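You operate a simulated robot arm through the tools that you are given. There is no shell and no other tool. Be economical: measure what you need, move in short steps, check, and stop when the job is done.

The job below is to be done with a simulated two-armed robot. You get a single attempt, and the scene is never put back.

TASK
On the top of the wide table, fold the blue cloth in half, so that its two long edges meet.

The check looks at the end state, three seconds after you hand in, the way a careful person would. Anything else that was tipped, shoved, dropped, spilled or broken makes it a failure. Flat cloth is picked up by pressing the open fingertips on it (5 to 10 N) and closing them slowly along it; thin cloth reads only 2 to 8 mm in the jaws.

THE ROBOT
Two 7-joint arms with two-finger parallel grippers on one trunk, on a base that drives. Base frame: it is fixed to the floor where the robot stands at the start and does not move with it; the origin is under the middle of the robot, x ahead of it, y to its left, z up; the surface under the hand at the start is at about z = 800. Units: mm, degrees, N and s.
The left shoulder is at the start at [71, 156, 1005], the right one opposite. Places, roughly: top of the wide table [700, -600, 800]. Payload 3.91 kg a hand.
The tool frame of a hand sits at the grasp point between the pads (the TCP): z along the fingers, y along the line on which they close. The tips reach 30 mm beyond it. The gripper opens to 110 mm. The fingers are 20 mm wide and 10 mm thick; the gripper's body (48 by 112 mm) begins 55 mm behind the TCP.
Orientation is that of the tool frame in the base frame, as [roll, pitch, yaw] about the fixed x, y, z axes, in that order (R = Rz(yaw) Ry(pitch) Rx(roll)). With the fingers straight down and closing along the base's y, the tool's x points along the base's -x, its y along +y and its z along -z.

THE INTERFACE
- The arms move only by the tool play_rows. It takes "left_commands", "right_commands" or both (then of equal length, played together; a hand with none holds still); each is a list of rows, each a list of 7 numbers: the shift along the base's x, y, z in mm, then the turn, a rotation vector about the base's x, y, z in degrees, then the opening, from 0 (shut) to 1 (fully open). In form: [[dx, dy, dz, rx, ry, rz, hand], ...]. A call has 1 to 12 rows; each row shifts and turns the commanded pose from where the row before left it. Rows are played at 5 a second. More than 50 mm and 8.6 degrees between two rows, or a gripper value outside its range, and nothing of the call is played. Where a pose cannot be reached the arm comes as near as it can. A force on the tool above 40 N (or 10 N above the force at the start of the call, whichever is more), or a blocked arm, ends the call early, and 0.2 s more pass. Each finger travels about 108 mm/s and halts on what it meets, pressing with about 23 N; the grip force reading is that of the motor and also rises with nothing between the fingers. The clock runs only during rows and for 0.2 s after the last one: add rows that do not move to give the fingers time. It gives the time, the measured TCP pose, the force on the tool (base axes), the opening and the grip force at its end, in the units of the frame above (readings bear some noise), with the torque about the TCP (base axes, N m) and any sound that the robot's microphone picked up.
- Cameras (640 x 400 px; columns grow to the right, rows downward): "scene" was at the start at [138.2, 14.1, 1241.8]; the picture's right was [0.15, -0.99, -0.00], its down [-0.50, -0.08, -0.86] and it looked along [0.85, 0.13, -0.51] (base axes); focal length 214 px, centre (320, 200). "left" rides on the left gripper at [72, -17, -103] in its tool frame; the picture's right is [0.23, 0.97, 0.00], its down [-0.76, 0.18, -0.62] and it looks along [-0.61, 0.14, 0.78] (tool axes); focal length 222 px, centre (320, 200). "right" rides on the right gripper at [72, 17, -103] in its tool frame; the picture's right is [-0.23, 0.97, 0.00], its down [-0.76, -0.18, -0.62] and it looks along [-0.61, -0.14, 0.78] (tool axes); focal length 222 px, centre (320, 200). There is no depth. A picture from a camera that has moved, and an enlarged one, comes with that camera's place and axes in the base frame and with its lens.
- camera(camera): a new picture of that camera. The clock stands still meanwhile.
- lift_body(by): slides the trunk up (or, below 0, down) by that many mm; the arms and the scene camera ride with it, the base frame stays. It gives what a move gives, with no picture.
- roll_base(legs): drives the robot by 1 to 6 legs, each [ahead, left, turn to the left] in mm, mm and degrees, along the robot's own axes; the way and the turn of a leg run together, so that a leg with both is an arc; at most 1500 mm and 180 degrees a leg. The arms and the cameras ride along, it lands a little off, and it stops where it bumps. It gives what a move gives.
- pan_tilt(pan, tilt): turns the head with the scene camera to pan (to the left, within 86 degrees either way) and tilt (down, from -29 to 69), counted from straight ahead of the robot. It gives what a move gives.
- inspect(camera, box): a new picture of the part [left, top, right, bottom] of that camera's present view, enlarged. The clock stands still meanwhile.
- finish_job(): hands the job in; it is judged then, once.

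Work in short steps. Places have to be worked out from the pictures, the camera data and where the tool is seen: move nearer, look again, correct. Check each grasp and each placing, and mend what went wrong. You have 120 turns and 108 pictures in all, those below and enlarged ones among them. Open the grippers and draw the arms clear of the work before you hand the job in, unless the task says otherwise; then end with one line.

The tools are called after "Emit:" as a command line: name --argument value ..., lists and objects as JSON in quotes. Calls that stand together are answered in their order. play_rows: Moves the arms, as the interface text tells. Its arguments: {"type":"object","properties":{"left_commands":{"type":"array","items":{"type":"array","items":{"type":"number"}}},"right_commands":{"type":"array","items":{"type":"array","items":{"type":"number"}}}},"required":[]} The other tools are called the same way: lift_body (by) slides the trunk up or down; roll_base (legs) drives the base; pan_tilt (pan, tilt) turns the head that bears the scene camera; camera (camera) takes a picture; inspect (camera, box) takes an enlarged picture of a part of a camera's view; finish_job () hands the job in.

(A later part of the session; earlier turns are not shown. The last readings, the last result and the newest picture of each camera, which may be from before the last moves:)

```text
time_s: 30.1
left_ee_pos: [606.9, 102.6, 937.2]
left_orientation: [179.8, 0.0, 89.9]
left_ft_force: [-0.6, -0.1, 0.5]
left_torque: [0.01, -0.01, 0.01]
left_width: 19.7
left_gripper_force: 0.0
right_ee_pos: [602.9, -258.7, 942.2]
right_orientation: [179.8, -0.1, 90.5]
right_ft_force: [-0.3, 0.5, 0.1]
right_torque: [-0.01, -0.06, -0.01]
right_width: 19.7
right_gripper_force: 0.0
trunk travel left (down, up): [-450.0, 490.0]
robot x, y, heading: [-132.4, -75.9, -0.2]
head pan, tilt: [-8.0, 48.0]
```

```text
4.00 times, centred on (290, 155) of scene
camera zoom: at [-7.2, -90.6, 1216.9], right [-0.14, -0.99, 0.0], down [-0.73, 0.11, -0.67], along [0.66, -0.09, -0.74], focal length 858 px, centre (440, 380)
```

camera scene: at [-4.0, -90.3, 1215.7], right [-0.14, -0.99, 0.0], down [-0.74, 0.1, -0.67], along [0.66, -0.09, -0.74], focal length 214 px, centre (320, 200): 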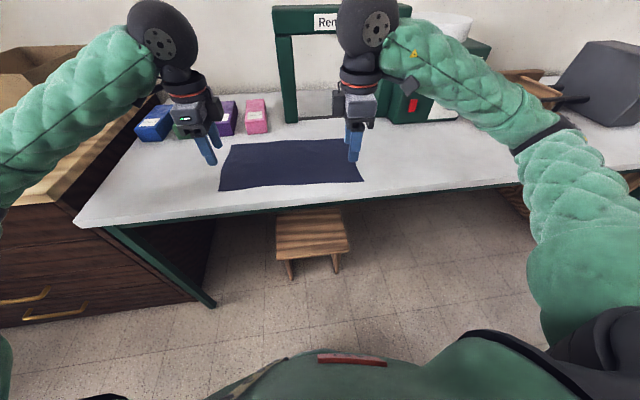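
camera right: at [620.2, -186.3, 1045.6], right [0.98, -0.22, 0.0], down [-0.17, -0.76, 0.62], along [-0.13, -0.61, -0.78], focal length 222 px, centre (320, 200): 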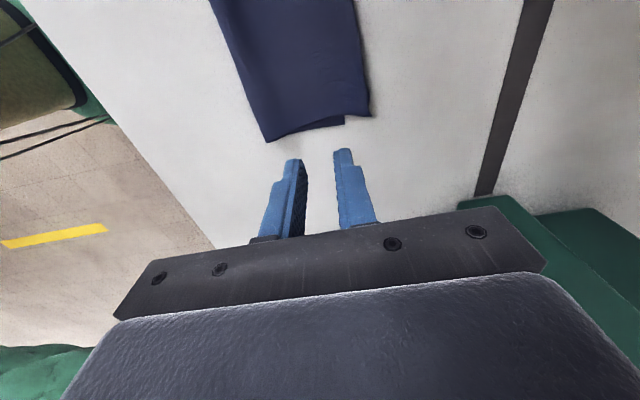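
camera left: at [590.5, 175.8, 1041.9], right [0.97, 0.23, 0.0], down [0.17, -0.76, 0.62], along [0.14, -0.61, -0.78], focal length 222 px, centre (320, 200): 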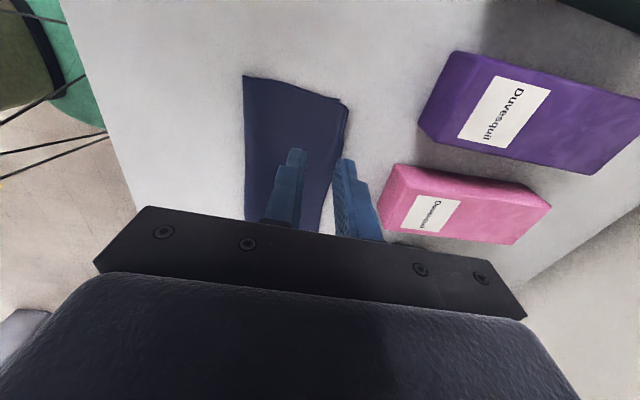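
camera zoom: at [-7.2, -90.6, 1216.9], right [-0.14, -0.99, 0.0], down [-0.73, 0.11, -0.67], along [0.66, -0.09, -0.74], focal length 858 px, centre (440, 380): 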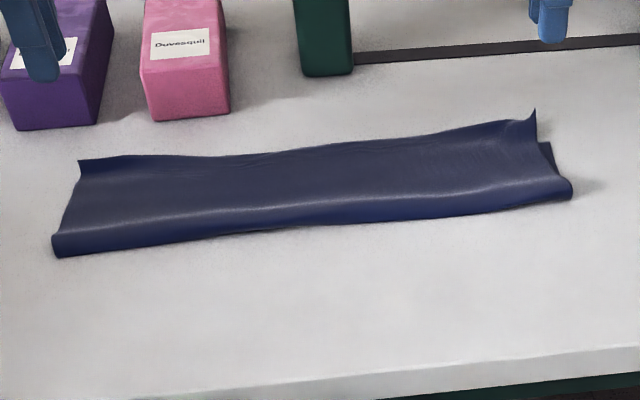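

The left top edge overshoots the bottom by about 10 mm and the right by about 20 mm, both curled up. I'll re-grip the curled top edge only (tips off the table) and shift it back, starting by moving over it.

Emit:
play_rows --left_commands '[[13, 0, 0, 0, 0, 0, 0.27], [12, 0, 0, 0, 0, 0, 0.27], [0, 0, -25, 0, 0, 0, 0.27], [0, 0, -25, 0, 0, 0, 0.27], [0, 0, -25, 0, 0, 0, 0.27], [0, 0, -10, 0, 0, 0, 0.27], [0, 0, 0, 0, 0, 0, 0.27]]' --right_commands '[[25, 0, 0, 0, 0, 0, 0.32], [24, 0, 0, 0, 0, 0, 0.32], [0, 0, -25, 0, 0, 0, 0.32], [0, 0, -25, 0, 0, 0, 0.32], [0, 0, -20, 0, 0, 0, 0.32], [0, 0, -10, 0, 0, 0, 0.32], [0, 0, 0, 0, 0, 0, 0.32]]'

Emit:
inspect --camera "scene" --box '[210, 100, 370, 190]'

Emit:
inspect --camera "left" --box '[160, 60, 400, 220]'

Emit:
inspect --camera "right" --box '[160, 60, 400, 220]'

```text
time_s: 31.8
left_ee_pos: [635.3, 100.8, 849.4]
left_orientation: [-180.0, -0.2, 89.7]
left_ft_force: [-0.3, -0.1, -0.1]
left_torque: [-0.01, 0.02, 0.01]
left_width: 29.7
left_gripper_force: 0.1
right_ee_pos: [654.1, -261.6, 854.8]
right_orientation: [-179.9, -0.2, 90.4]
right_ft_force: [0.2, 0.8, -1.0]
right_torque: [0.0, 0.01, 0.01]
right_width: 35.1
right_gripper_force: 0.1
trunk travel left (down, up): [-450.0, 490.0]
robot x, y, heading: [-133.1, -81.5, -0.4]
head pan, tilt: [-8.0, 48.0]
```

```text
4.00 times, centred on (290, 145) of scene
camera zoom: at [-4.4, -92.1, 1215.4], right [-0.14, -0.99, 0.0], down [-0.74, 0.11, -0.67], along [0.66, -0.09, -0.74], focal length 858 px, centre (440, 420)
```

zoom: 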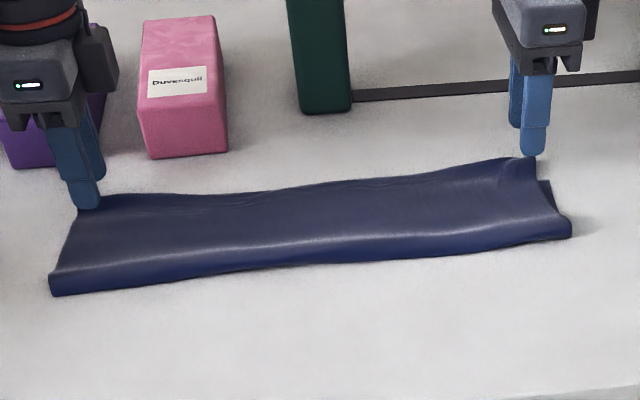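

```text
2.50 times, centred on (280, 140) of left
camera zoom: at [619.9, 173.7, 954.0], right [0.97, 0.22, 0.0], down [0.18, -0.76, 0.62], along [0.14, -0.61, -0.78], focal length 555 px, centre (420, 350)
```

zoom: 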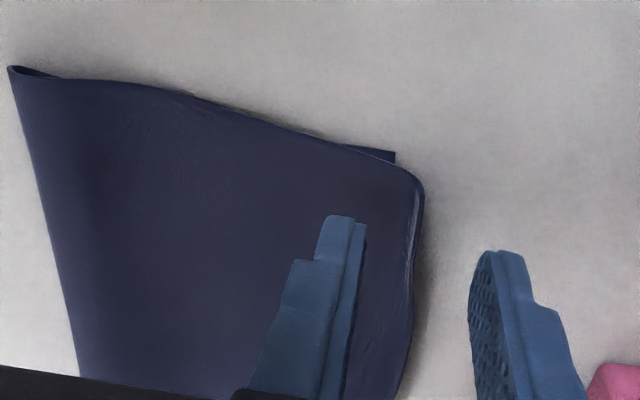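

```text
2.50 times, centred on (280, 140) of right
camera zoom: at [671.6, -188.7, 958.5], right [0.98, -0.22, 0.0], down [-0.17, -0.76, 0.62], along [-0.14, -0.61, -0.78], focal length 555 px, centre (420, 350)
```

zoom: 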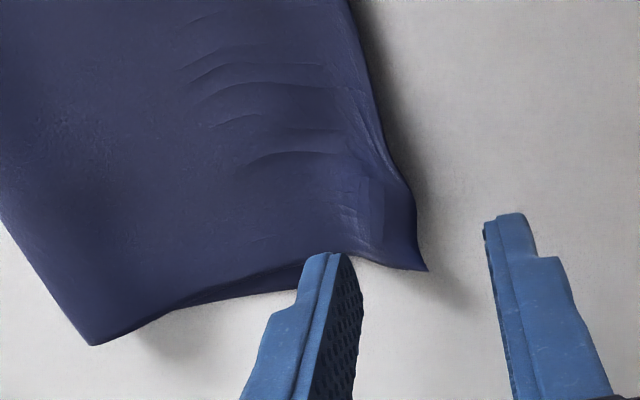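

The fingers straddle the edges; I'll shift the right hand inward 14 mm, lower both to about 8 mm above the table, and close on the top layer.

Emit:
play_rows --left_commands '[[0, 0, 0, 0, 0, 0, 0.27], [0, 0, -6, 0, 0, 0, 0.27], [0, 0, -6, 0, 0, 0, 0.27], [0, 0, 0, 0, 0, 0, 0.27], [0, 0, 0, 0, 0, 0, 0.2], [0, 0, 0, 0, 0, 0, 0.14], [0, 0, 0, 0, 0, 0, 0.08], [0, 0, 0, 0, 0, 0, 0.03], [0, 0, 0, 0, 0, 0, 0], [0, 0, 0, 0, 0, 0, 0]]' --right_commands '[[-2, 14, 0, 0, 0, 0, 0.32], [0, 0, -9, 0, 0, 0, 0.32], [0, 0, -9, 0, 0, 0, 0.32], [0, 0, 0, 0, 0, 0, 0.32], [0, 0, 0, 0, 0, 0, 0.24], [0, 0, 0, 0, 0, 0, 0.16], [0, 0, 0, 0, 0, 0, 0.08], [0, 0, 0, 0, 0, 0, 0.03], [0, 0, 0, 0, 0, 0, 0], [0, 0, 0, 0, 0, 0, 0]]'

Emit:
inspect --camera "left" --box '[160, 60, 400, 220]'

Emit:
inspect --camera "right" --box '[160, 60, 400, 220]'

```text
time_s: 34.0
left_ee_pos: [634.8, 102.0, 840.1]
left_orientation: [179.9, -0.2, 90.0]
left_ft_force: [-0.2, -0.5, 0.6]
left_torque: [0.03, 0.01, 0.01]
left_width: 1.9
left_gripper_force: 22.5
right_ee_pos: [651.2, -246.3, 839.2]
right_orientation: [-180.0, -0.1, 90.5]
right_ft_force: [-0.3, -0.6, -0.5]
right_torque: [0.0, -0.02, 0.01]
right_width: 1.9
right_gripper_force: 22.8
trunk travel left (down, up): [-450.0, 490.0]
robot x, y, heading: [-133.2, -79.4, 0.0]
head pan, tilt: [-8.0, 48.0]
```

```text
2.50 times, centred on (280, 140) of left
camera zoom: at [618.9, 175.6, 943.7], right [0.97, 0.23, 0.0], down [0.18, -0.76, 0.62], along [0.14, -0.61, -0.78], focal length 555 px, centre (420, 350)
```

zoom: 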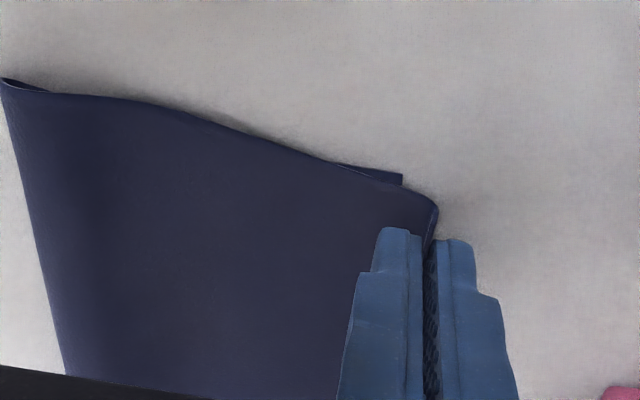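

```text
2.50 times, centred on (280, 140) of right
camera zoom: at [668.1, -173.5, 942.0], right [0.98, -0.22, 0.0], down [-0.17, -0.76, 0.62], along [-0.14, -0.61, -0.78], focal length 555 px, centre (420, 350)
```

zoom: 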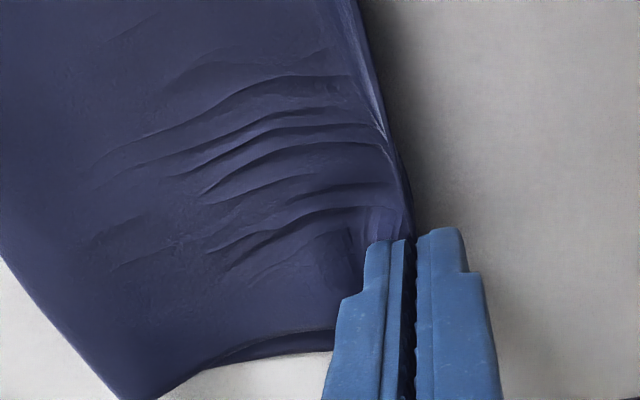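

Both grip only the top layer at 1.9 mm. I'll lift, move back (left −17, right −29 and 9 mm outward to take out the wrinkles), lower, and check before release.

Emit:
play_rows --left_commands '[[0, 0, 10, 0, 0, 0, 0], [-3, 0, 15, 0, 0, 0, 0], [-5, 0, 5, 0, 0, 0, 0], [-5, 0, -5, 0, 0, 0, 0], [-3, 0, -10, 0, 0, 0, 0], [-1, 0, -10, 0, 0, 0, 0], [0, 0, -7, 0, 0, 0, 0], [0, 0, 0, 0, 0, 0, 0]]' --right_commands '[[0, 0, 10, 0, 0, 0, 0], [-5, -3, 15, 0, 0, 0, 0], [-8, -3, 5, 0, 0, 0, 0], [-8, -3, -5, 0, 0, 0, 0], [-5, 0, -10, 0, 0, 0, 0], [-3, 0, -10, 0, 0, 0, 0], [0, 0, -7, 0, 0, 0, 0], [0, 0, 0, 0, 0, 0, 0]]'

Emit:
inspect --camera "scene" --box '[210, 100, 370, 190]'

Emit:
inspect --camera "left" --box '[160, 60, 400, 220]'

Emit:
inspect --camera "right" --box '[160, 60, 400, 220]'

```text
time_s: 35.8
left_ee_pos: [620.0, 103.6, 847.4]
left_orientation: [179.2, -0.2, 90.0]
left_ft_force: [-0.9, -2.5, 0.4]
left_torque: [-0.04, -0.03, 0.0]
left_width: 1.8
left_gripper_force: 22.4
right_ee_pos: [622.8, -257.0, 837.6]
right_orientation: [180.0, -0.2, 90.5]
right_ft_force: [0.3, 1.3, 2.5]
right_torque: [0.04, 0.02, 0.0]
right_width: 1.8
right_gripper_force: 23.0
trunk travel left (down, up): [-450.0, 490.0]
robot x, y, heading: [-130.9, -77.9, -0.3]
head pan, tilt: [-8.0, 48.0]
```

```text
4.00 times, centred on (290, 145) of scene
camera zoom: at [-4.2, -92.8, 1217.9], right [-0.14, -0.99, 0.0], down [-0.74, 0.11, -0.67], along [0.66, -0.09, -0.74], focal length 858 px, centre (440, 420)
```

zoom: 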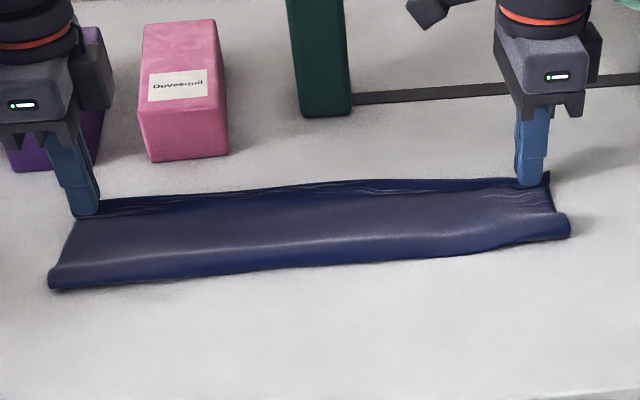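

```text
2.50 times, centred on (280, 140) of left
camera zoom: at [604.0, 176.3, 952.1], right [0.97, 0.23, 0.01], down [0.17, -0.76, 0.62], along [0.15, -0.6, -0.78], focal length 555 px, centre (420, 350)
```

zoom: 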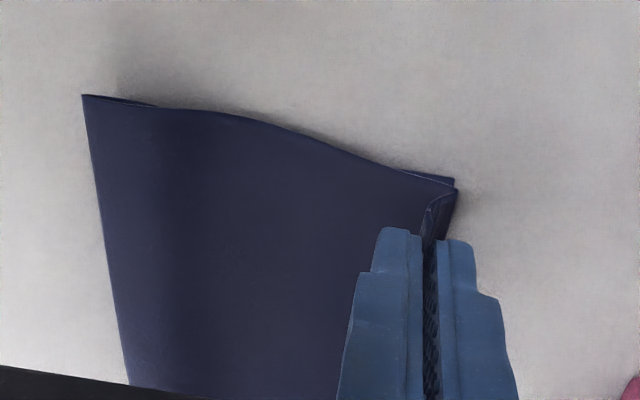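

```text
2.50 times, centred on (280, 140) of right
camera zoom: at [640.5, -185.1, 941.8], right [0.98, -0.22, 0.0], down [-0.17, -0.77, 0.62], along [-0.14, -0.6, -0.78], focal length 555 px, centre (420, 350)
```

zoom: 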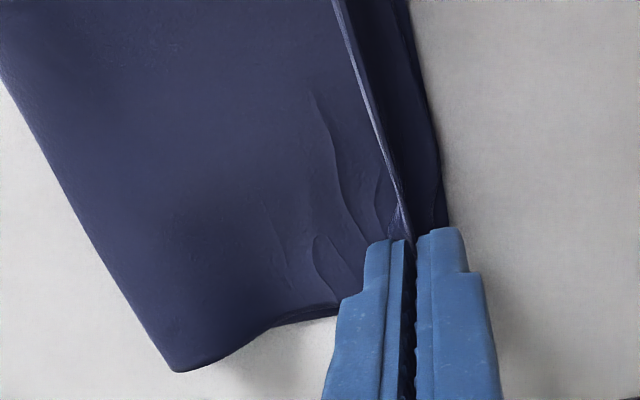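

Both edges are now close to the bottom edge. I'll lower the left a bit more, release, and lift.

Emit:
play_rows --left_commands '[[0, -1, -6, 0, 0, 0, 0], [0, 0, 0, 0, 0, 0, 0], [0, 0, 0, 0, 0, 0, 0.06], [0, 0, 0, 0, 0, 0, 0.12], [0, 0, 0, 0, 0, 0, 0.18], [0, 0, 15, 0, 0, 0, 0.2], [0, 0, 35, 0, 0, 0, 0.2], [0, 0, 45, 0, 0, 0, 0.2], [0, 0, 0, 0, 0, 0, 0.2]]' --right_commands '[[0, 1, 0, 0, 0, 0, 0], [0, 0, 0, 0, 0, 0, 0], [0, 0, 0, 0, 0, 0, 0.06], [0, 0, 0, 0, 0, 0, 0.12], [0, 0, 0, 0, 0, 0, 0.18], [0, 0, 15, 0, 0, 0, 0.2], [0, 0, 35, 0, 0, 0, 0.2], [0, 0, 45, 0, 0, 0, 0.2], [0, 0, 0, 0, 0, 0, 0.2]]'

Emit:
inspect --camera "scene" --box '[210, 100, 370, 190]'

Emit:
inspect --camera "left" --box '[200, 50, 440, 210]'

Emit:
inspect --camera "right" --box '[160, 20, 400, 180]'

```text
time_s: 37.8
left_ee_pos: [610.0, 99.6, 921.8]
left_orientation: [-179.9, -0.2, 89.9]
left_ft_force: [-0.9, -0.4, 0.1]
left_torque: [-0.01, 0.0, 0.02]
left_width: 22.1
left_gripper_force: 0.0
right_ee_pos: [616.2, -256.1, 931.8]
right_orientation: [179.7, -0.2, 90.5]
right_ft_force: [1.0, -0.6, 0.7]
right_torque: [-0.01, -0.01, 0.02]
right_width: 22.0
right_gripper_force: 0.1
trunk travel left (down, up): [-450.0, 490.0]
robot x, y, heading: [-131.8, -77.2, -0.1]
head pan, tilt: [-8.0, 48.0]
```

```text
4.00 times, centred on (290, 145) of scene
camera zoom: at [-12.0, -93.7, 1214.4], right [-0.14, -0.99, 0.0], down [-0.73, 0.1, -0.67], along [0.67, -0.09, -0.74], focal length 858 px, centre (440, 420)
```

zoom: 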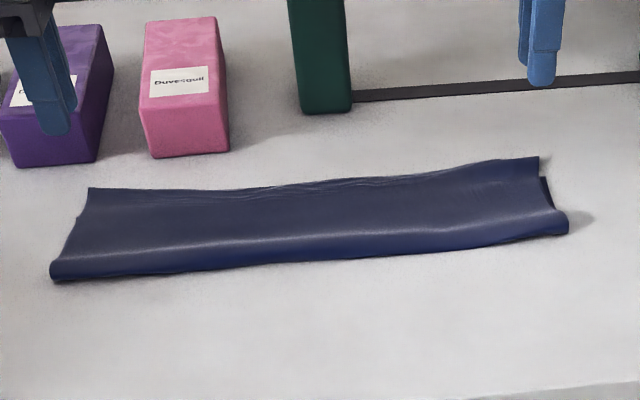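

```text
2.50 times, centred on (320, 130) of left
camera zoom: at [595.6, 171.9, 1027.4], right [0.97, 0.23, 0.0], down [0.18, -0.76, 0.62], along [0.14, -0.6, -0.78], focal length 555 px, centre (320, 375)
```

zoom: 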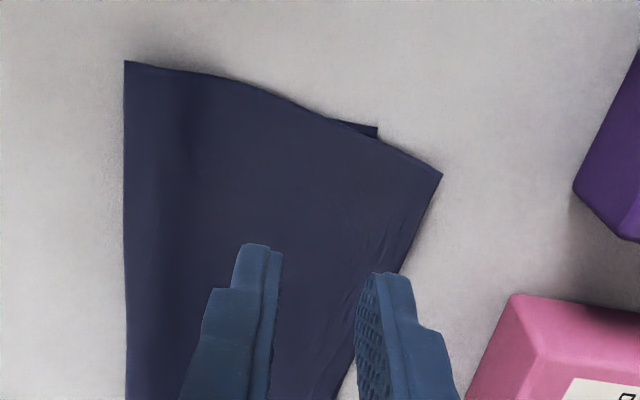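

```text
2.50 times, centred on (280, 100) of right
camera zoom: at [632.8, -183.8, 1035.1], right [0.98, -0.22, 0.0], down [-0.17, -0.77, 0.62], along [-0.13, -0.61, -0.78], focal length 555 px, centre (420, 450)
```

zoom: 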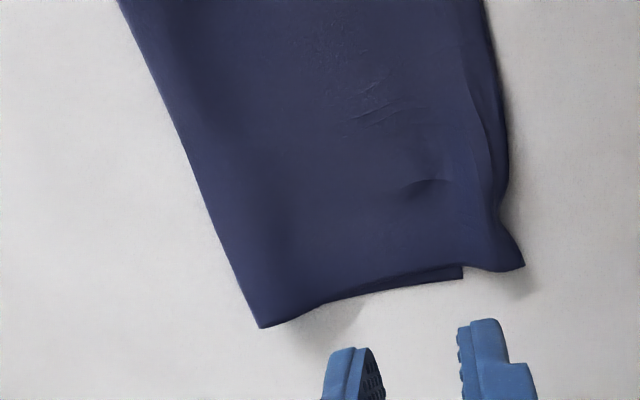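

After uncurling, the top edge overshoots by about 28 mm at both ends, with fold at 535, bottom edge at 631 and top edge at 659. I'll re-grip the overhanging edge and lay the fold again with a corrected stop point.

Emit:
play_rows --left_commands '[[22, -2, 0, 0, 0, 0, 0.26], [21, -2, 0, 0, 0, 0, 0.26], [0, 0, -30, 0, 0, 0, 0.26], [0, 0, -30, 0, 0, 0, 0.26], [0, 0, -22, 0, 0, 0, 0.26], [0, 0, 0, 0, 0, 0, 0.26]]' --right_commands '[[16, 3, 0, 0, 0, 0, 0.26], [16, 3, 0, 0, 0, 0, 0.26], [0, 0, -34, 0, 0, 0, 0.26], [0, 0, -34, 0, 0, 0, 0.26], [0, 0, -24, 0, 0, 0, 0.26], [0, 0, 0, 0, 0, 0, 0.26]]'

Emit:
inspect --camera "left" --box '[200, 80, 440, 230]'

Emit:
inspect --camera "right" --box '[200, 80, 440, 230]'

```text
time_s: 39.1
left_ee_pos: [658.4, 96.8, 848.4]
left_orientation: [179.7, -0.3, 89.9]
left_ft_force: [0.3, -0.9, -0.3]
left_torque: [0.03, -0.05, 0.02]
left_width: 28.8
left_gripper_force: 0.0
right_ee_pos: [653.2, -250.9, 841.3]
right_orientation: [179.9, -0.3, 90.5]
right_ft_force: [0.5, 0.0, 0.1]
right_torque: [0.0, -0.04, 0.0]
right_width: 28.7
right_gripper_force: 0.0
trunk travel left (down, up): [-450.0, 490.0]
robot x, y, heading: [-134.0, -79.5, -0.5]
head pan, tilt: [-8.0, 48.0]
```

```text
2.67 times, centred on (320, 155) of left
camera zoom: at [643.4, 168.5, 952.1], right [0.97, 0.22, 0.01], down [0.17, -0.77, 0.62], along [0.14, -0.6, -0.78], focal length 592 px, centre (320, 320)
```

zoom: 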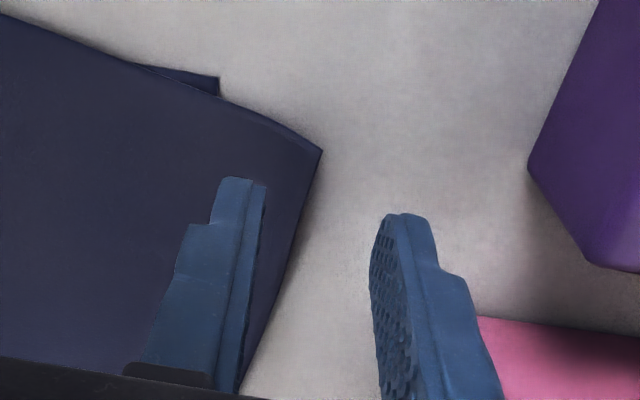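

```text
2.67 times, centred on (320, 155) of right
camera zoom: at [669.6, -179.5, 945.2], right [0.98, -0.22, 0.0], down [-0.17, -0.77, 0.62], along [-0.13, -0.6, -0.79], focal length 592 px, centre (320, 320)
```

zoom: 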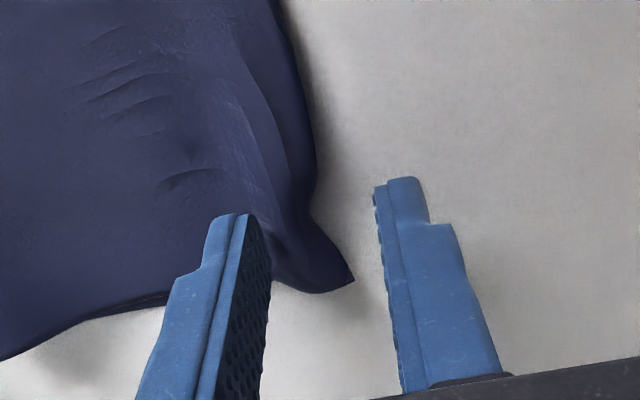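

The cloth edge lies mid-jaw in both hands. I'll shift 4 mm inward and lower to light contact.

Emit:
play_rows --left_commands '[[-4, 0, -6, 0, 0, 0, 0.26], [0, 0, -6, 0, 0, 0, 0.26], [0, 0, -3, 0, 0, 0, 0.26], [0, 0, -1, 0, 0, 0, 0.26], [0, 0, 0, 0, 0, 0, 0.26]]' --right_commands '[[-4, 0, -3, 0, 0, 0, 0.26], [0, 0, -3, 0, 0, 0, 0.26], [0, 0, -2, 0, 0, 0, 0.26], [0, 0, -1, 0, 0, 0, 0.26], [0, 0, 0, 0, 0, 0, 0.26]]'

```text
time_s: 40.4
left_ee_pos: [659.6, 99.1, 850.6]
left_orientation: [178.5, -0.3, 90.0]
left_ft_force: [0.3, 0.0, -0.9]
left_torque: [0.03, 0.01, 0.04]
left_width: 28.7
left_gripper_force: 0.0
right_ee_pos: [649.8, -250.8, 835.2]
right_orientation: [179.8, -0.3, 90.5]
right_ft_force: [0.3, -0.6, 0.5]
right_torque: [0.01, -0.02, 0.0]
right_width: 28.8
right_gripper_force: 0.1
trunk travel left (down, up): [-450.0, 490.0]
robot x, y, heading: [-131.1, -80.4, -0.3]
head pan, tilt: [-8.0, 48.0]
```

The left arm isn't descending (850 mm with no tool force), so something may be blocking it. I'll look.

Emit:
inspect --camera "scene" --box '[170, 60, 330, 160]'

Emit:
camera --camera "left"

Emit:
camera --camera "scene"

```text
4.00 times, centred on (250, 110) of scene
camera zoom: at [-6.9, -94.2, 1219.7], right [-0.14, -0.99, -0.01], down [-0.73, 0.11, -0.67], along [0.66, -0.09, -0.74], focal length 858 px, centre (600, 560)
```

zoom: 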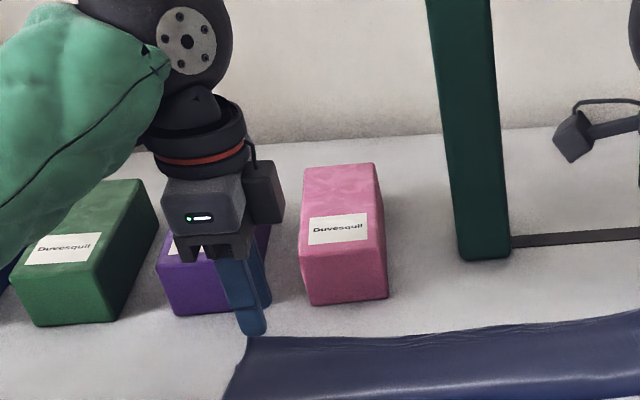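

```text
61 pictures are left
camera left: at [642.0, 171.7, 955.0], right [0.97, 0.23, 0.03], down [0.16, -0.77, 0.62], along [0.16, -0.6, -0.78], focal length 222 px, centre (320, 200)
```

left: 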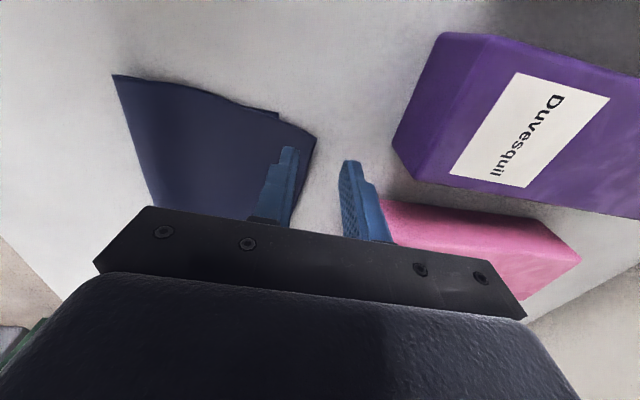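

```text
60 pictures are left
camera scene: at [-6.9, -94.2, 1219.7], right [-0.14, -0.99, -0.01], down [-0.73, 0.11, -0.67], along [0.66, -0.09, -0.74], focal length 214 px, centre (320, 200)
```

scene: 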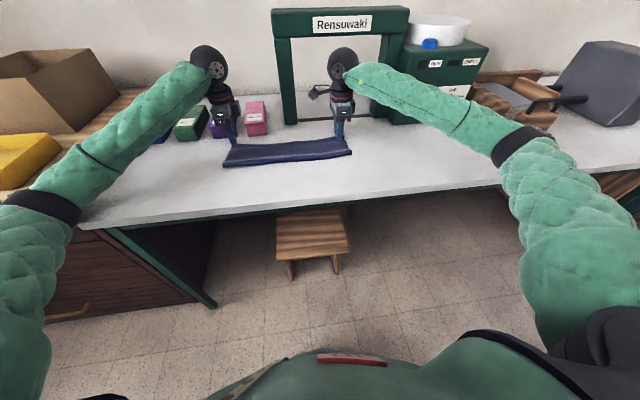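

The robot is leaning slightly, so the left arm (possibly the forearm or elbow) is resting on something. I'll lift the left hand at once and look toward the left elbow.

Emit:
play_rows --left_commands '[[0, 0, 20, 0, 0, 0, 0.26], [0, 0, 20, 0, 0, 0, 0.26], [0, 0, 20, 0, 0, 0, 0.26], [0, 0, 0, 0, 0, 0, 0.26]]'

Emit:
pan_tilt --pan 50 --tilt 45

Emit:
camera --camera "scene"

```text
time_s: 41.4
left_ee_pos: [650.3, 97.1, 886.6]
left_orientation: [180.0, -0.1, 89.9]
left_ft_force: [-0.2, 0.6, 0.6]
left_torque: [0.01, -0.01, -0.02]
left_width: 28.6
left_gripper_force: 0.1
right_ee_pos: [644.9, -249.6, 832.3]
right_orientation: [179.7, -0.2, 90.6]
right_ft_force: [1.5, 0.5, 10.7]
right_torque: [0.01, 0.19, -0.02]
right_width: 28.3
right_gripper_force: 0.0
trunk travel left (down, up): [-450.0, 490.0]
robot x, y, heading: [-136.4, -84.0, -0.1]
head pan, tilt: [-8.0, 48.0]
```

```text
time_s: 42.6
left_ee_pos: [649.6, 97.2, 890.4]
left_orientation: [179.8, -0.2, 89.9]
left_ft_force: [-0.1, 0.1, 1.4]
left_torque: [0.01, -0.02, 0.0]
left_width: 28.5
left_gripper_force: 0.1
right_ee_pos: [645.7, -248.3, 835.1]
right_orientation: [179.6, -0.2, 90.5]
right_ft_force: [-1.1, -0.1, -0.3]
right_torque: [-0.02, -0.02, -0.02]
right_width: 28.6
right_gripper_force: 0.1
trunk travel left (down, up): [-450.0, 490.0]
robot x, y, heading: [-131.1, -80.0, -0.3]
head pan, tilt: [50.0, 45.0]
```

```text
59 pictures are left
camera scene: at [-38.4, -19.6, 1220.6], right [0.76, -0.64, 0.0], down [-0.45, -0.54, -0.71], along [0.46, 0.54, -0.7], focal length 214 px, centre (320, 200)
```

scene: 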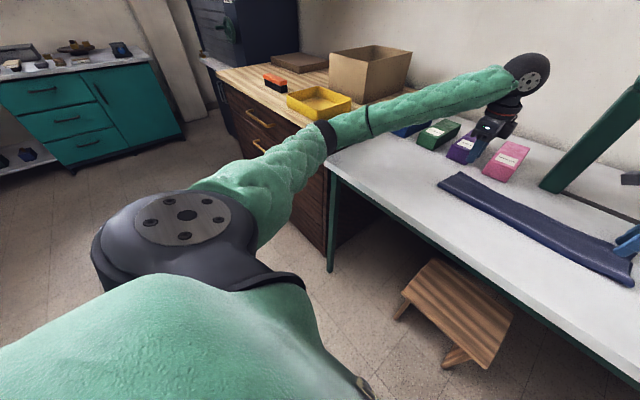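

The left forearm was bearing on the corner of the side cabinet next to the yellow tray; the tray still seems to be where it was. I'll raise the trunk 130 mm so the elbow clears it.

Emit:
lift_body --by 130

Emit:
camera --camera "scene"

```text
time_s: 44.2
left_ee_pos: [657.7, 99.2, 1016.4]
left_orientation: [-179.9, 0.0, 89.9]
left_ft_force: [0.7, 0.3, 0.1]
left_torque: [-0.01, -0.01, 0.0]
left_width: 28.8
left_gripper_force: 0.2
right_ee_pos: [651.4, -248.1, 959.2]
right_orientation: [179.9, -0.2, 90.4]
right_ft_force: [-1.0, 0.3, 0.1]
right_torque: [0.02, 0.04, 0.0]
right_width: 28.6
right_gripper_force: 0.0
trunk travel left (down, up): [-580.0, 360.0]
robot x, y, heading: [-131.9, -80.3, -0.2]
head pan, tilt: [50.0, 45.0]
```

```text
58 pictures are left
camera scene: at [-29.0, -16.8, 1349.7], right [0.76, -0.64, 0.0], down [-0.46, -0.54, -0.71], along [0.45, 0.54, -0.71], focal length 214 px, centre (320, 200)
```

scene: 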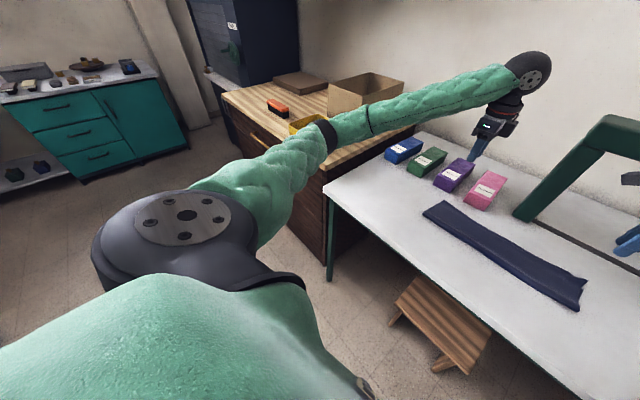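

The arm is now well clear of the cabinet. I'll bring the hands back down and check the elbow again.

Emit:
play_rows --left_commands '[[-1, 0, -40, 0, 0, 0, 0.26], [-1, 0, -40, 0, 0, 0, 0.26], [-1, 0, -40, 0, 0, 0, 0.26], [-1, 0, -46, 0, 0, 0, 0.26], [0, 0, 0, 0, 0, 0, 0.26]]' --right_commands '[[-1, 0, -25, 0, 0, 0, 0.26], [-1, 0, -30, 0, 0, 0, 0.26], [0, 0, -30, 0, 0, 0, 0.26], [0, 0, -24, 0, 0, 0, 0.26], [0, 0, 0, 0, 0, 0, 0.26]]'

Emit:
camera --camera "scene"

Emit:
inspect --camera "left" --box '[200, 80, 440, 230]'

Emit:
inspect --camera "right" --box '[200, 80, 440, 230]'

```text
time_s: 45.4
left_ee_pos: [655.3, 99.7, 852.8]
left_orientation: [179.9, 0.0, 89.9]
left_ft_force: [0.1, -0.2, 0.9]
left_torque: [-0.02, 0.01, -0.01]
left_width: 28.6
left_gripper_force: 0.1
right_ee_pos: [649.1, -250.1, 848.7]
right_orientation: [179.9, 0.0, 90.6]
right_ft_force: [-0.6, -1.2, 0.6]
right_torque: [0.0, 0.0, -0.02]
right_width: 28.8
right_gripper_force: 0.0
trunk travel left (down, up): [-580.0, 360.0]
robot x, y, heading: [-132.8, -79.6, -0.2]
head pan, tilt: [50.0, 45.0]
```

```text
57 pictures are left
camera scene: at [-30.0, -17.0, 1350.0], right [0.76, -0.64, 0.0], down [-0.46, -0.54, -0.71], along [0.46, 0.54, -0.71], focal length 214 px, centre (320, 200)
```

scene: 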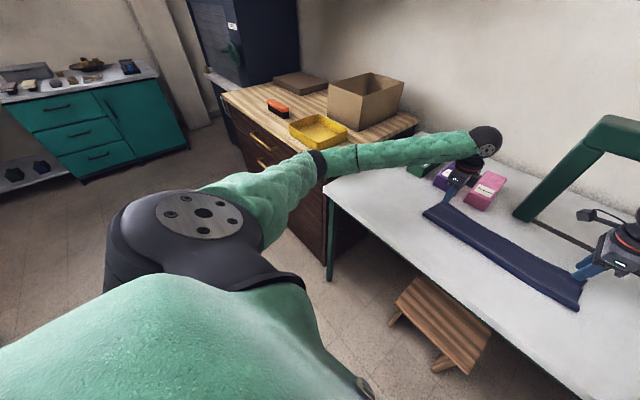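

```text
2.67 times, centred on (320, 155) of left
camera zoom: at [639.8, 173.1, 955.4], right [0.97, 0.23, 0.0], down [0.18, -0.76, 0.62], along [0.14, -0.61, -0.78], focal length 592 px, centre (320, 320)
```

zoom: 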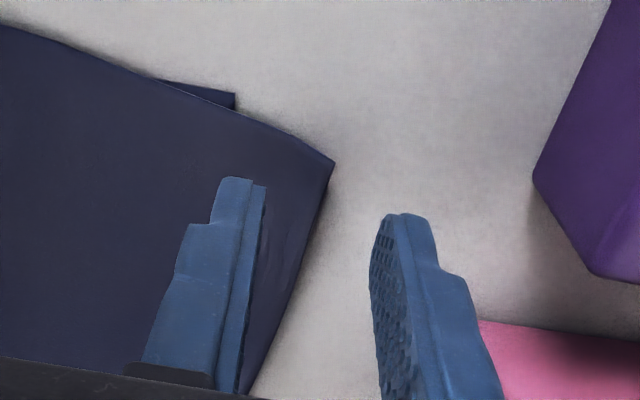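

```text
2.67 times, centred on (320, 155) of right
camera zoom: at [666.0, -177.0, 953.6], right [0.98, -0.22, 0.0], down [-0.17, -0.76, 0.62], along [-0.14, -0.61, -0.78], focal length 592 px, centre (320, 320)
```

zoom: 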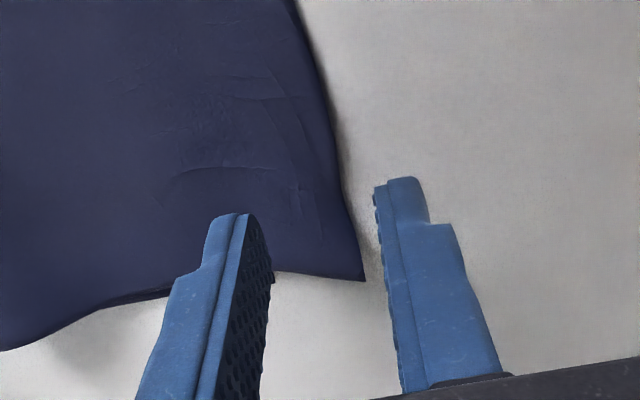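

Both arms are clear and the edges sit mid-jaw (left 659, right 655). I'll lower to light contact.

Emit:
play_rows --left_commands '[[0, 0, -8, 0, 0, 0, 0.26], [0, 0, -8, 0, 0, 0, 0.26], [0, 0, -4, 0, 0, 0, 0.26], [0, 0, -1, 0, 0, 0, 0.26], [0, 0, 0, 0, 0, 0, 0.26]]' --right_commands '[[2, -3, -6, 0, 0, 0, 0.26], [0, 0, -6, 0, 0, 0, 0.26], [0, 0, -4, 0, 0, 0, 0.26], [0, 0, -1, 0, 0, 0, 0.26], [0, 0, 0, 0, 0, 0, 0.26]]'

```text
time_s: 46.6
left_ee_pos: [653.9, 100.2, 832.0]
left_orientation: [179.8, 0.0, 89.9]
left_ft_force: [3.6, 2.0, 16.0]
left_torque: [0.03, 0.31, -0.05]
left_width: 27.4
left_gripper_force: 0.1
right_ee_pos: [650.2, -250.0, 835.0]
right_orientation: [-180.0, -0.1, 90.5]
right_ft_force: [0.5, -0.2, 0.1]
right_torque: [0.02, 0.0, -0.01]
right_width: 28.6
right_gripper_force: 0.1
trunk travel left (down, up): [-580.0, 360.0]
robot x, y, heading: [-129.2, -78.3, 0.0]
head pan, tilt: [50.0, 45.0]
```

The left is in contact at 16 N and the right is about 3 mm high, so I'll trim both.

Emit:
play_rows --left_commands '[[0, 0, 0.3, 0, 0, 0, 0.26], [0, 0, 0, 0, 0, 0, 0.26], [0, 0, 0, 0, 0, 0, 0.26]]' --right_commands '[[0, 0, -2, 0, 0, 0, 0.26], [0, 0, -1.5, 0, 0, 0, 0.26], [0, 0, 0, 0, 0, 0, 0.26]]'

```text
time_s: 47.4
left_ee_pos: [652.4, 99.5, 831.2]
left_orientation: [179.9, 0.0, 89.8]
left_ft_force: [4.1, -1.2, 16.8]
left_torque: [-0.02, 0.27, 0.01]
left_width: 27.0
left_gripper_force: 0.1
right_ee_pos: [650.6, -251.9, 831.7]
right_orientation: [179.9, -0.1, 90.4]
right_ft_force: [0.7, 1.1, 10.3]
right_torque: [0.0, 0.24, 0.0]
right_width: 28.4
right_gripper_force: 0.0
trunk travel left (down, up): [-580.0, 360.0]
robot x, y, heading: [-130.5, -80.8, -0.2]
head pan, tilt: [50.0, 45.0]
```

The pressing forces are fine (17 and 10 N). I'll close slowly.

Emit:
play_rows --left_commands '[[0, 0, 0, 0, 0, 0, 0.23], [0, 0, 0, 0, 0, 0, 0.2], [0, 0, 0, 0, 0, 0, 0.17], [0, 0, 0, 0, 0, 0, 0.14], [0, 0, 0, 0, 0, 0, 0.11], [0, 0, 0, 0, 0, 0, 0.08], [0, 0, 0, 0, 0, 0, 0.05], [0, 0, 0, 0, 0, 0, 0.02], [0, 0, 0, 0, 0, 0, 0], [0, 0, 0, 0, 0, 0, 0]]' --right_commands '[[0, 0, 0, 0, 0, 0, 0.23], [0, 0, 0, 0, 0, 0, 0.2], [0, 0, 0, 0, 0, 0, 0.17], [0, 0, 0, 0, 0, 0, 0.14], [0, 0, 0, 0, 0, 0, 0.11], [0, 0, 0, 0, 0, 0, 0.08], [0, 0, 0, 0, 0, 0, 0.05], [0, 0, 0, 0, 0, 0, 0.02], [0, 0, 0, 0, 0, 0, 0], [0, 0, 0, 0, 0, 0, 0]]'

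Emit:
inspect --camera "left" --box '[160, 80, 400, 230]'

Emit:
inspect --camera "right" --box '[160, 80, 400, 230]'

```text
time_s: 49.6
left_ee_pos: [652.2, 100.6, 831.5]
left_orientation: [179.9, -0.1, 89.8]
left_ft_force: [-0.3, -0.6, 3.7]
left_torque: [0.02, 0.01, -0.03]
left_width: 1.9
left_gripper_force: 23.0
right_ee_pos: [650.4, -251.0, 831.6]
right_orientation: [179.9, -0.1, 90.5]
right_ft_force: [-3.5, 0.7, 21.9]
right_torque: [-0.06, 0.25, 0.02]
right_width: 2.6
right_gripper_force: 23.0
trunk travel left (down, up): [-580.0, 360.0]
robot x, y, heading: [-134.9, -78.9, -0.1]
head pan, tilt: [50.0, 45.0]
```

```text
2.67 times, centred on (280, 155) of left
camera zoom: at [637.0, 172.7, 935.9], right [0.97, 0.23, 0.0], down [0.18, -0.76, 0.62], along [0.14, -0.61, -0.78], focal length 592 px, centre (427, 320)
```

zoom: 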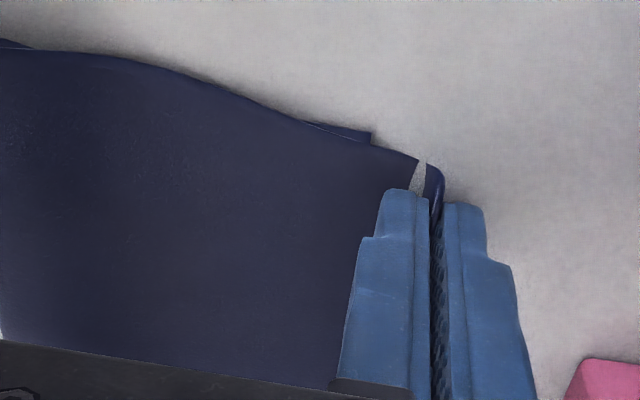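

```text
2.67 times, centred on (280, 155) of right
camera zoom: at [667.1, -178.9, 935.3], right [0.98, -0.22, 0.0], down [-0.17, -0.76, 0.62], along [-0.13, -0.61, -0.78], focal length 592 px, centre (427, 320)
```

zoom: 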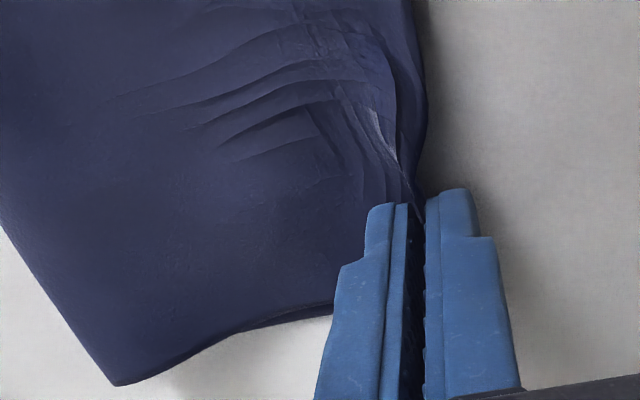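

Both grips hold (1.9 and 2.6 mm, top layer only). I'll lift the edge back up over the fold line and check where the bottom layer's edge lies.

Emit:
play_rows --left_commands '[[0, 0, 15, 0, 0, 0, 0], [-8, 0, 18, 0, 0, 0, 0], [-12, 0, 15, 0, 0, 0, 0], [-15, 0, 12, 0, 0, 0, 0], [-18, 0, 12, 0, 0, 0, 0], [-18, 0, 8, 0, 0, 0, 0], [-18, 0, 6, 0, 0, 0, 0], [-15, 0, 3, 0, 0, 0, 0], [-13, 0, 1, 0, 0, 0, 0], [0, 0, 0, 0, 0, 0, 0]]' --right_commands '[[0, 0, 15, 0, 0, 0, 0], [-8, -1, 18, 0, 0, 0, 0], [-12, -1, 15, 0, 0, 0, 0], [-15, -1, 12, 0, 0, 0, 0], [-18, -1, 12, 0, 0, 0, 0], [-18, -1, 8, 0, 0, 0, 0], [-18, 0, 6, 0, 0, 0, 0], [-15, 0, 3, 0, 0, 0, 0], [-13, 0, 1, 0, 0, 0, 0], [0, 0, 0, 0, 0, 0, 0]]'

Emit:
camera --camera "left"

Emit:
camera --camera "right"

Emit:
pan_tilt --pan -8 --tilt 48

Emit:
inspect --camera "scene" --box '[190, 110, 390, 235]'

```text
time_s: 51.8
left_ee_pos: [536.3, 100.0, 920.6]
left_orientation: [-179.9, 0.0, 89.8]
left_ft_force: [-0.3, -0.6, -0.3]
left_torque: [-0.02, -0.03, 0.01]
left_width: 1.8
left_gripper_force: 22.9
right_ee_pos: [534.7, -256.2, 919.4]
right_orientation: [-180.0, 0.0, 90.5]
right_ft_force: [0.4, 0.9, -0.7]
right_torque: [0.03, 0.01, 0.03]
right_width: 2.5
right_gripper_force: 22.1
trunk travel left (down, up): [-580.0, 360.0]
robot x, y, heading: [-130.6, -83.0, -0.2]
head pan, tilt: [50.0, 45.0]
```

```text
52 pictures are left
camera left: at [521.7, 172.1, 1024.9], right [0.97, 0.23, 0.0], down [0.18, -0.76, 0.62], along [0.14, -0.61, -0.78], focal length 222 px, centre (320, 200)
```

left: 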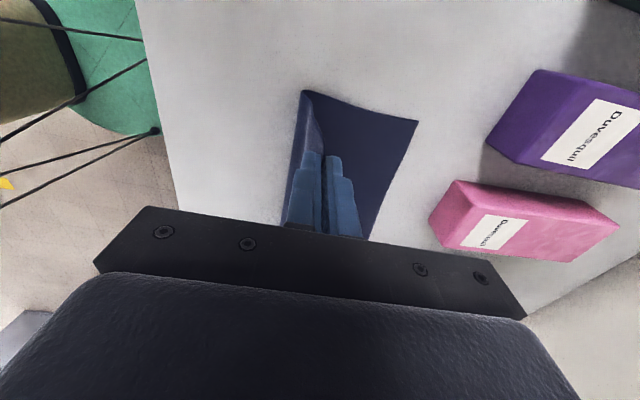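

```text
51 pictures are left
camera right: at [552.2, -183.6, 1022.4], right [0.98, -0.22, 0.0], down [-0.17, -0.76, 0.62], along [-0.14, -0.61, -0.78], focal length 222 px, centre (320, 200)
```

right: 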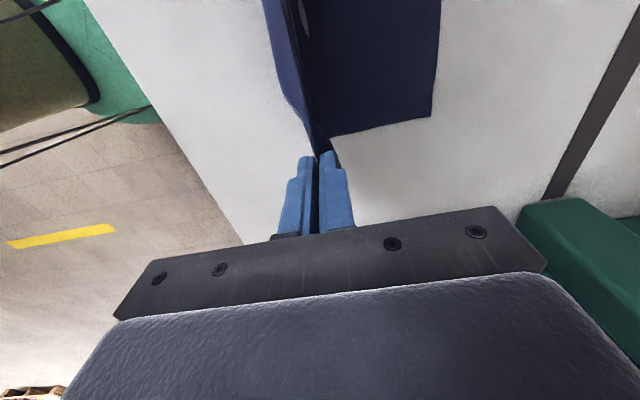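

```text
time_s: 53.1
left_ee_pos: [536.6, 98.1, 920.9]
left_orientation: [-179.9, 0.1, 89.9]
left_ft_force: [0.3, -0.6, 0.0]
left_torque: [-0.01, -0.01, 0.01]
left_width: 1.8
left_gripper_force: 23.0
right_ee_pos: [534.2, -256.0, 918.5]
right_orientation: [180.0, -0.1, 90.5]
right_ft_force: [0.1, 0.1, -0.2]
right_torque: [-0.03, 0.02, 0.0]
right_width: 2.5
right_gripper_force: 23.2
trunk travel left (down, up): [-580.0, 360.0]
robot x, y, heading: [-129.1, -78.7, -0.0]
head pan, tilt: [-8.0, 48.0]
```

```text
3.20 times, centred on (290, 172) of scene
camera zoom: at [-3.9, -90.1, 1345.7], right [-0.14, -0.99, 0.0], down [-0.74, 0.1, -0.67], along [0.66, -0.09, -0.74], focal length 686 px, centre (416, 288)
```

zoom: 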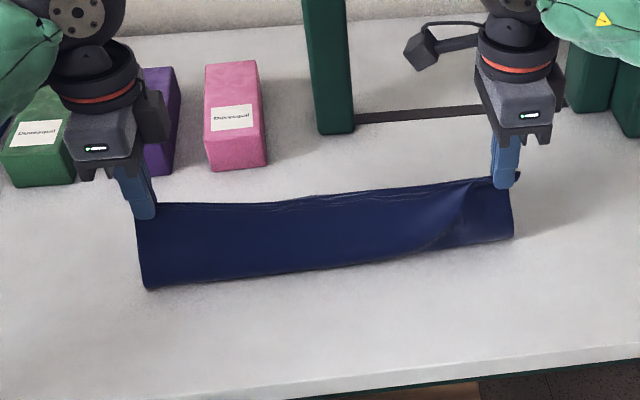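

The bottom corners now lie at (635,119) and (644,−281), and about 14–19 mm of cloth is in each jaw. I'll lay the edge down with hand stop points at x≈621 (left) and x≈625 (right).

Emit:
play_rows --left_commands '[[13, 0, -2, 0, 0, 0, 0], [13, 0, -4, 0, 0, 0, 0], [13, 0, -8, 0, 0, 0, 0], [12, 0, -10, 0, 0, 0, 0], [11, 0, -13, 0, 0, 0, 0], [9, 0, -14, 0, 0, 0, 0], [7, 0, -13, 0, 0, 0, 0], [5, 0, -10, 0, 0, 0, 0], [2, 0, -7, 0, 0, 0, 0], [0, 0, 0, 0, 0, 0, 0]]' --right_commands '[[14, 0, -2, 0, 0, 0, 0], [14, 0, -4, 0, 0, 0, 0], [14, 0, -8, 0, 0, 0, 0], [13, 0, -10, 0, 0, 0, 0], [12, 0, -13, 0, 0, 0, 0], [10, 0, -14, 0, 0, 0, 0], [7, 0, -13, 0, 0, 0, 0], [5, 0, -10, 0, 0, 0, 0], [2, 0, -7, 0, 0, 0, 0], [0, 0, 0, 0, 0, 0, 0]]'

Emit:
inspect --camera "left" --box '[160, 60, 400, 220]'

Emit:
inspect --camera "right" --box '[160, 60, 400, 220]'

```text
time_s: 55.3
left_ee_pos: [621.5, 100.1, 840.4]
left_orientation: [-179.9, 0.0, 89.9]
left_ft_force: [-1.0, 0.1, 0.3]
left_torque: [0.0, -0.03, -0.01]
left_width: 1.9
left_gripper_force: 23.1
right_ee_pos: [627.1, -255.9, 838.7]
right_orientation: [180.0, -0.1, 90.5]
right_ft_force: [0.0, 0.9, -0.1]
right_torque: [0.01, -0.03, 0.01]
right_width: 2.7
right_gripper_force: 23.0
trunk travel left (down, up): [-580.0, 360.0]
robot x, y, heading: [-131.2, -77.1, -0.3]
head pan, tilt: [-8.0, 48.0]
```

```text
2.50 times, centred on (280, 140) of left
camera zoom: at [606.2, 172.3, 944.0], right [0.97, 0.23, 0.0], down [0.18, -0.76, 0.62], along [0.14, -0.61, -0.78], focal length 555 px, centre (420, 350)
```

zoom: 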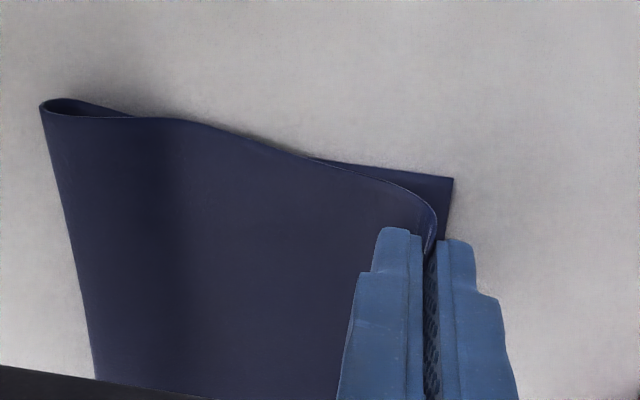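

```text
2.50 times, centred on (280, 140) of right
camera zoom: at [643.9, -183.0, 942.7], right [0.98, -0.22, 0.0], down [-0.17, -0.76, 0.62], along [-0.14, -0.61, -0.78], focal length 555 px, centre (420, 350)
```

zoom: 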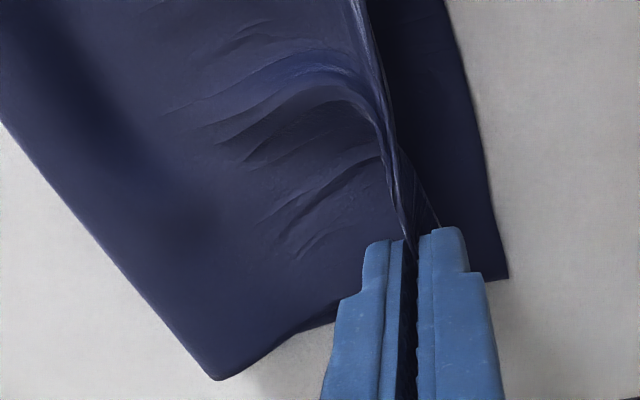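

Alignment looks good, with the bottom edge visible slightly beyond the grip. I'll release gently and lift.

Emit:
play_rows --left_commands '[[0, 0, -3, 0, 0, 0, 0], [0, 0, 0, 0, 0, 0, 0.04], [0, 0, 0, 0, 0, 0, 0.08], [0, 0, 0, 0, 0, 0, 0.12], [0, 0, 10, 0, 0, 0, 0.13], [0, 0, 25, 0, 0, 0, 0.13], [0, 0, 50, 0, 0, 0, 0.13], [0, 0, 40, 0, 0, 0, 0.13], [0, 0, 0, 0, 0, 0, 0.13]]' --right_commands '[[0, 0, -3, 0, 0, 0, 0], [0, 0, 0, 0, 0, 0, 0.04], [0, 0, 0, 0, 0, 0, 0.08], [0, 0, 0, 0, 0, 0, 0.12], [0, 0, 10, 0, 0, 0, 0.13], [0, 0, 25, 0, 0, 0, 0.13], [0, 0, 50, 0, 0, 0, 0.13], [0, 0, 40, 0, 0, 0, 0.13], [0, 0, 0, 0, 0, 0, 0.13]]'

Emit:
inspect --camera "scene" --box '[190, 110, 390, 235]'

Emit:
inspect --camera "left" --box '[200, 50, 440, 210]'

Emit:
inspect --camera "right" --box '[160, 20, 400, 180]'

```text
time_s: 57.3
left_ee_pos: [622.9, 100.8, 961.7]
left_orientation: [180.0, 0.0, 89.9]
left_ft_force: [-0.7, -0.8, -0.6]
left_torque: [0.01, 0.02, 0.01]
left_width: 14.2
left_gripper_force: 0.0
right_ee_pos: [626.8, -255.3, 960.5]
right_orientation: [-179.9, -0.1, 90.5]
right_ft_force: [0.1, -0.1, 0.1]
right_torque: [-0.04, 0.02, -0.03]
right_width: 14.3
right_gripper_force: 0.1
trunk travel left (down, up): [-580.0, 360.0]
robot x, y, heading: [-130.4, -79.3, 0.0]
head pan, tilt: [-8.0, 48.0]
```

```text
3.20 times, centred on (290, 172) of scene
camera zoom: at [-3.3, -90.2, 1345.6], right [-0.14, -0.99, 0.0], down [-0.74, 0.1, -0.67], along [0.66, -0.09, -0.74], focal length 686 px, centre (416, 288)
```

zoom: 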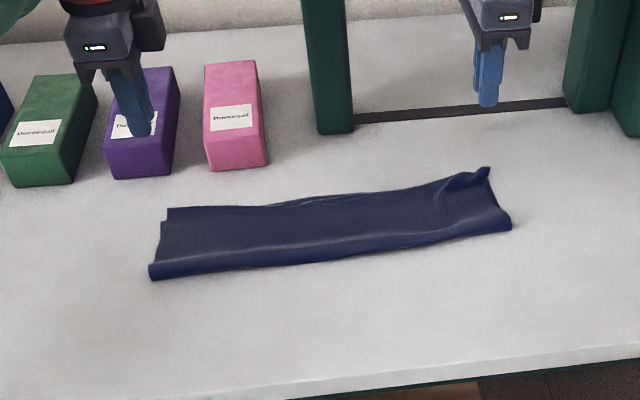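

```text
2.50 times, centred on (320, 130) of left
camera zoom: at [608.0, 173.1, 1064.9], right [0.97, 0.23, 0.0], down [0.18, -0.76, 0.62], along [0.14, -0.61, -0.78], focal length 555 px, centre (320, 375)
```

zoom: 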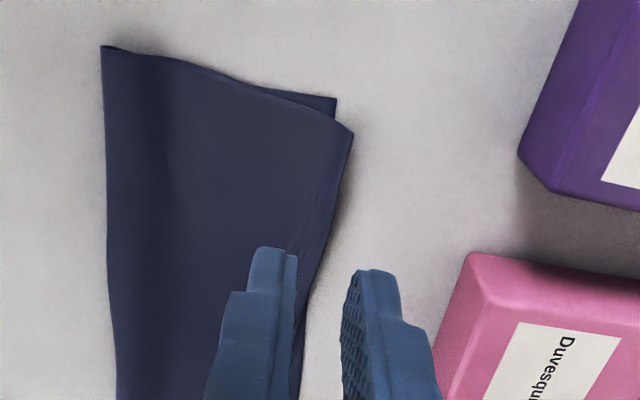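

```text
2.50 times, centred on (280, 100) of right
camera zoom: at [644.3, -183.1, 1063.4], right [0.98, -0.22, 0.0], down [-0.17, -0.76, 0.62], along [-0.14, -0.61, -0.78], focal length 555 px, centre (420, 450)
```

zoom: 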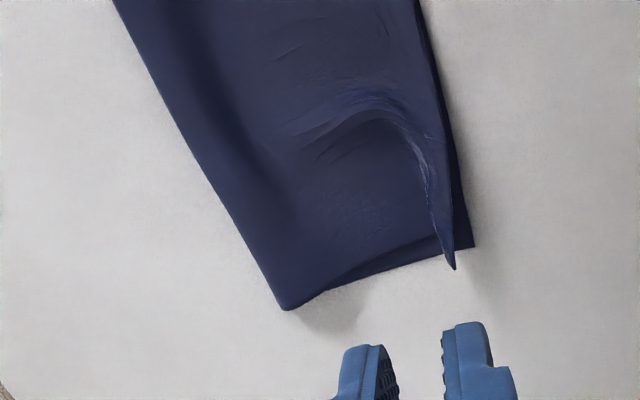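

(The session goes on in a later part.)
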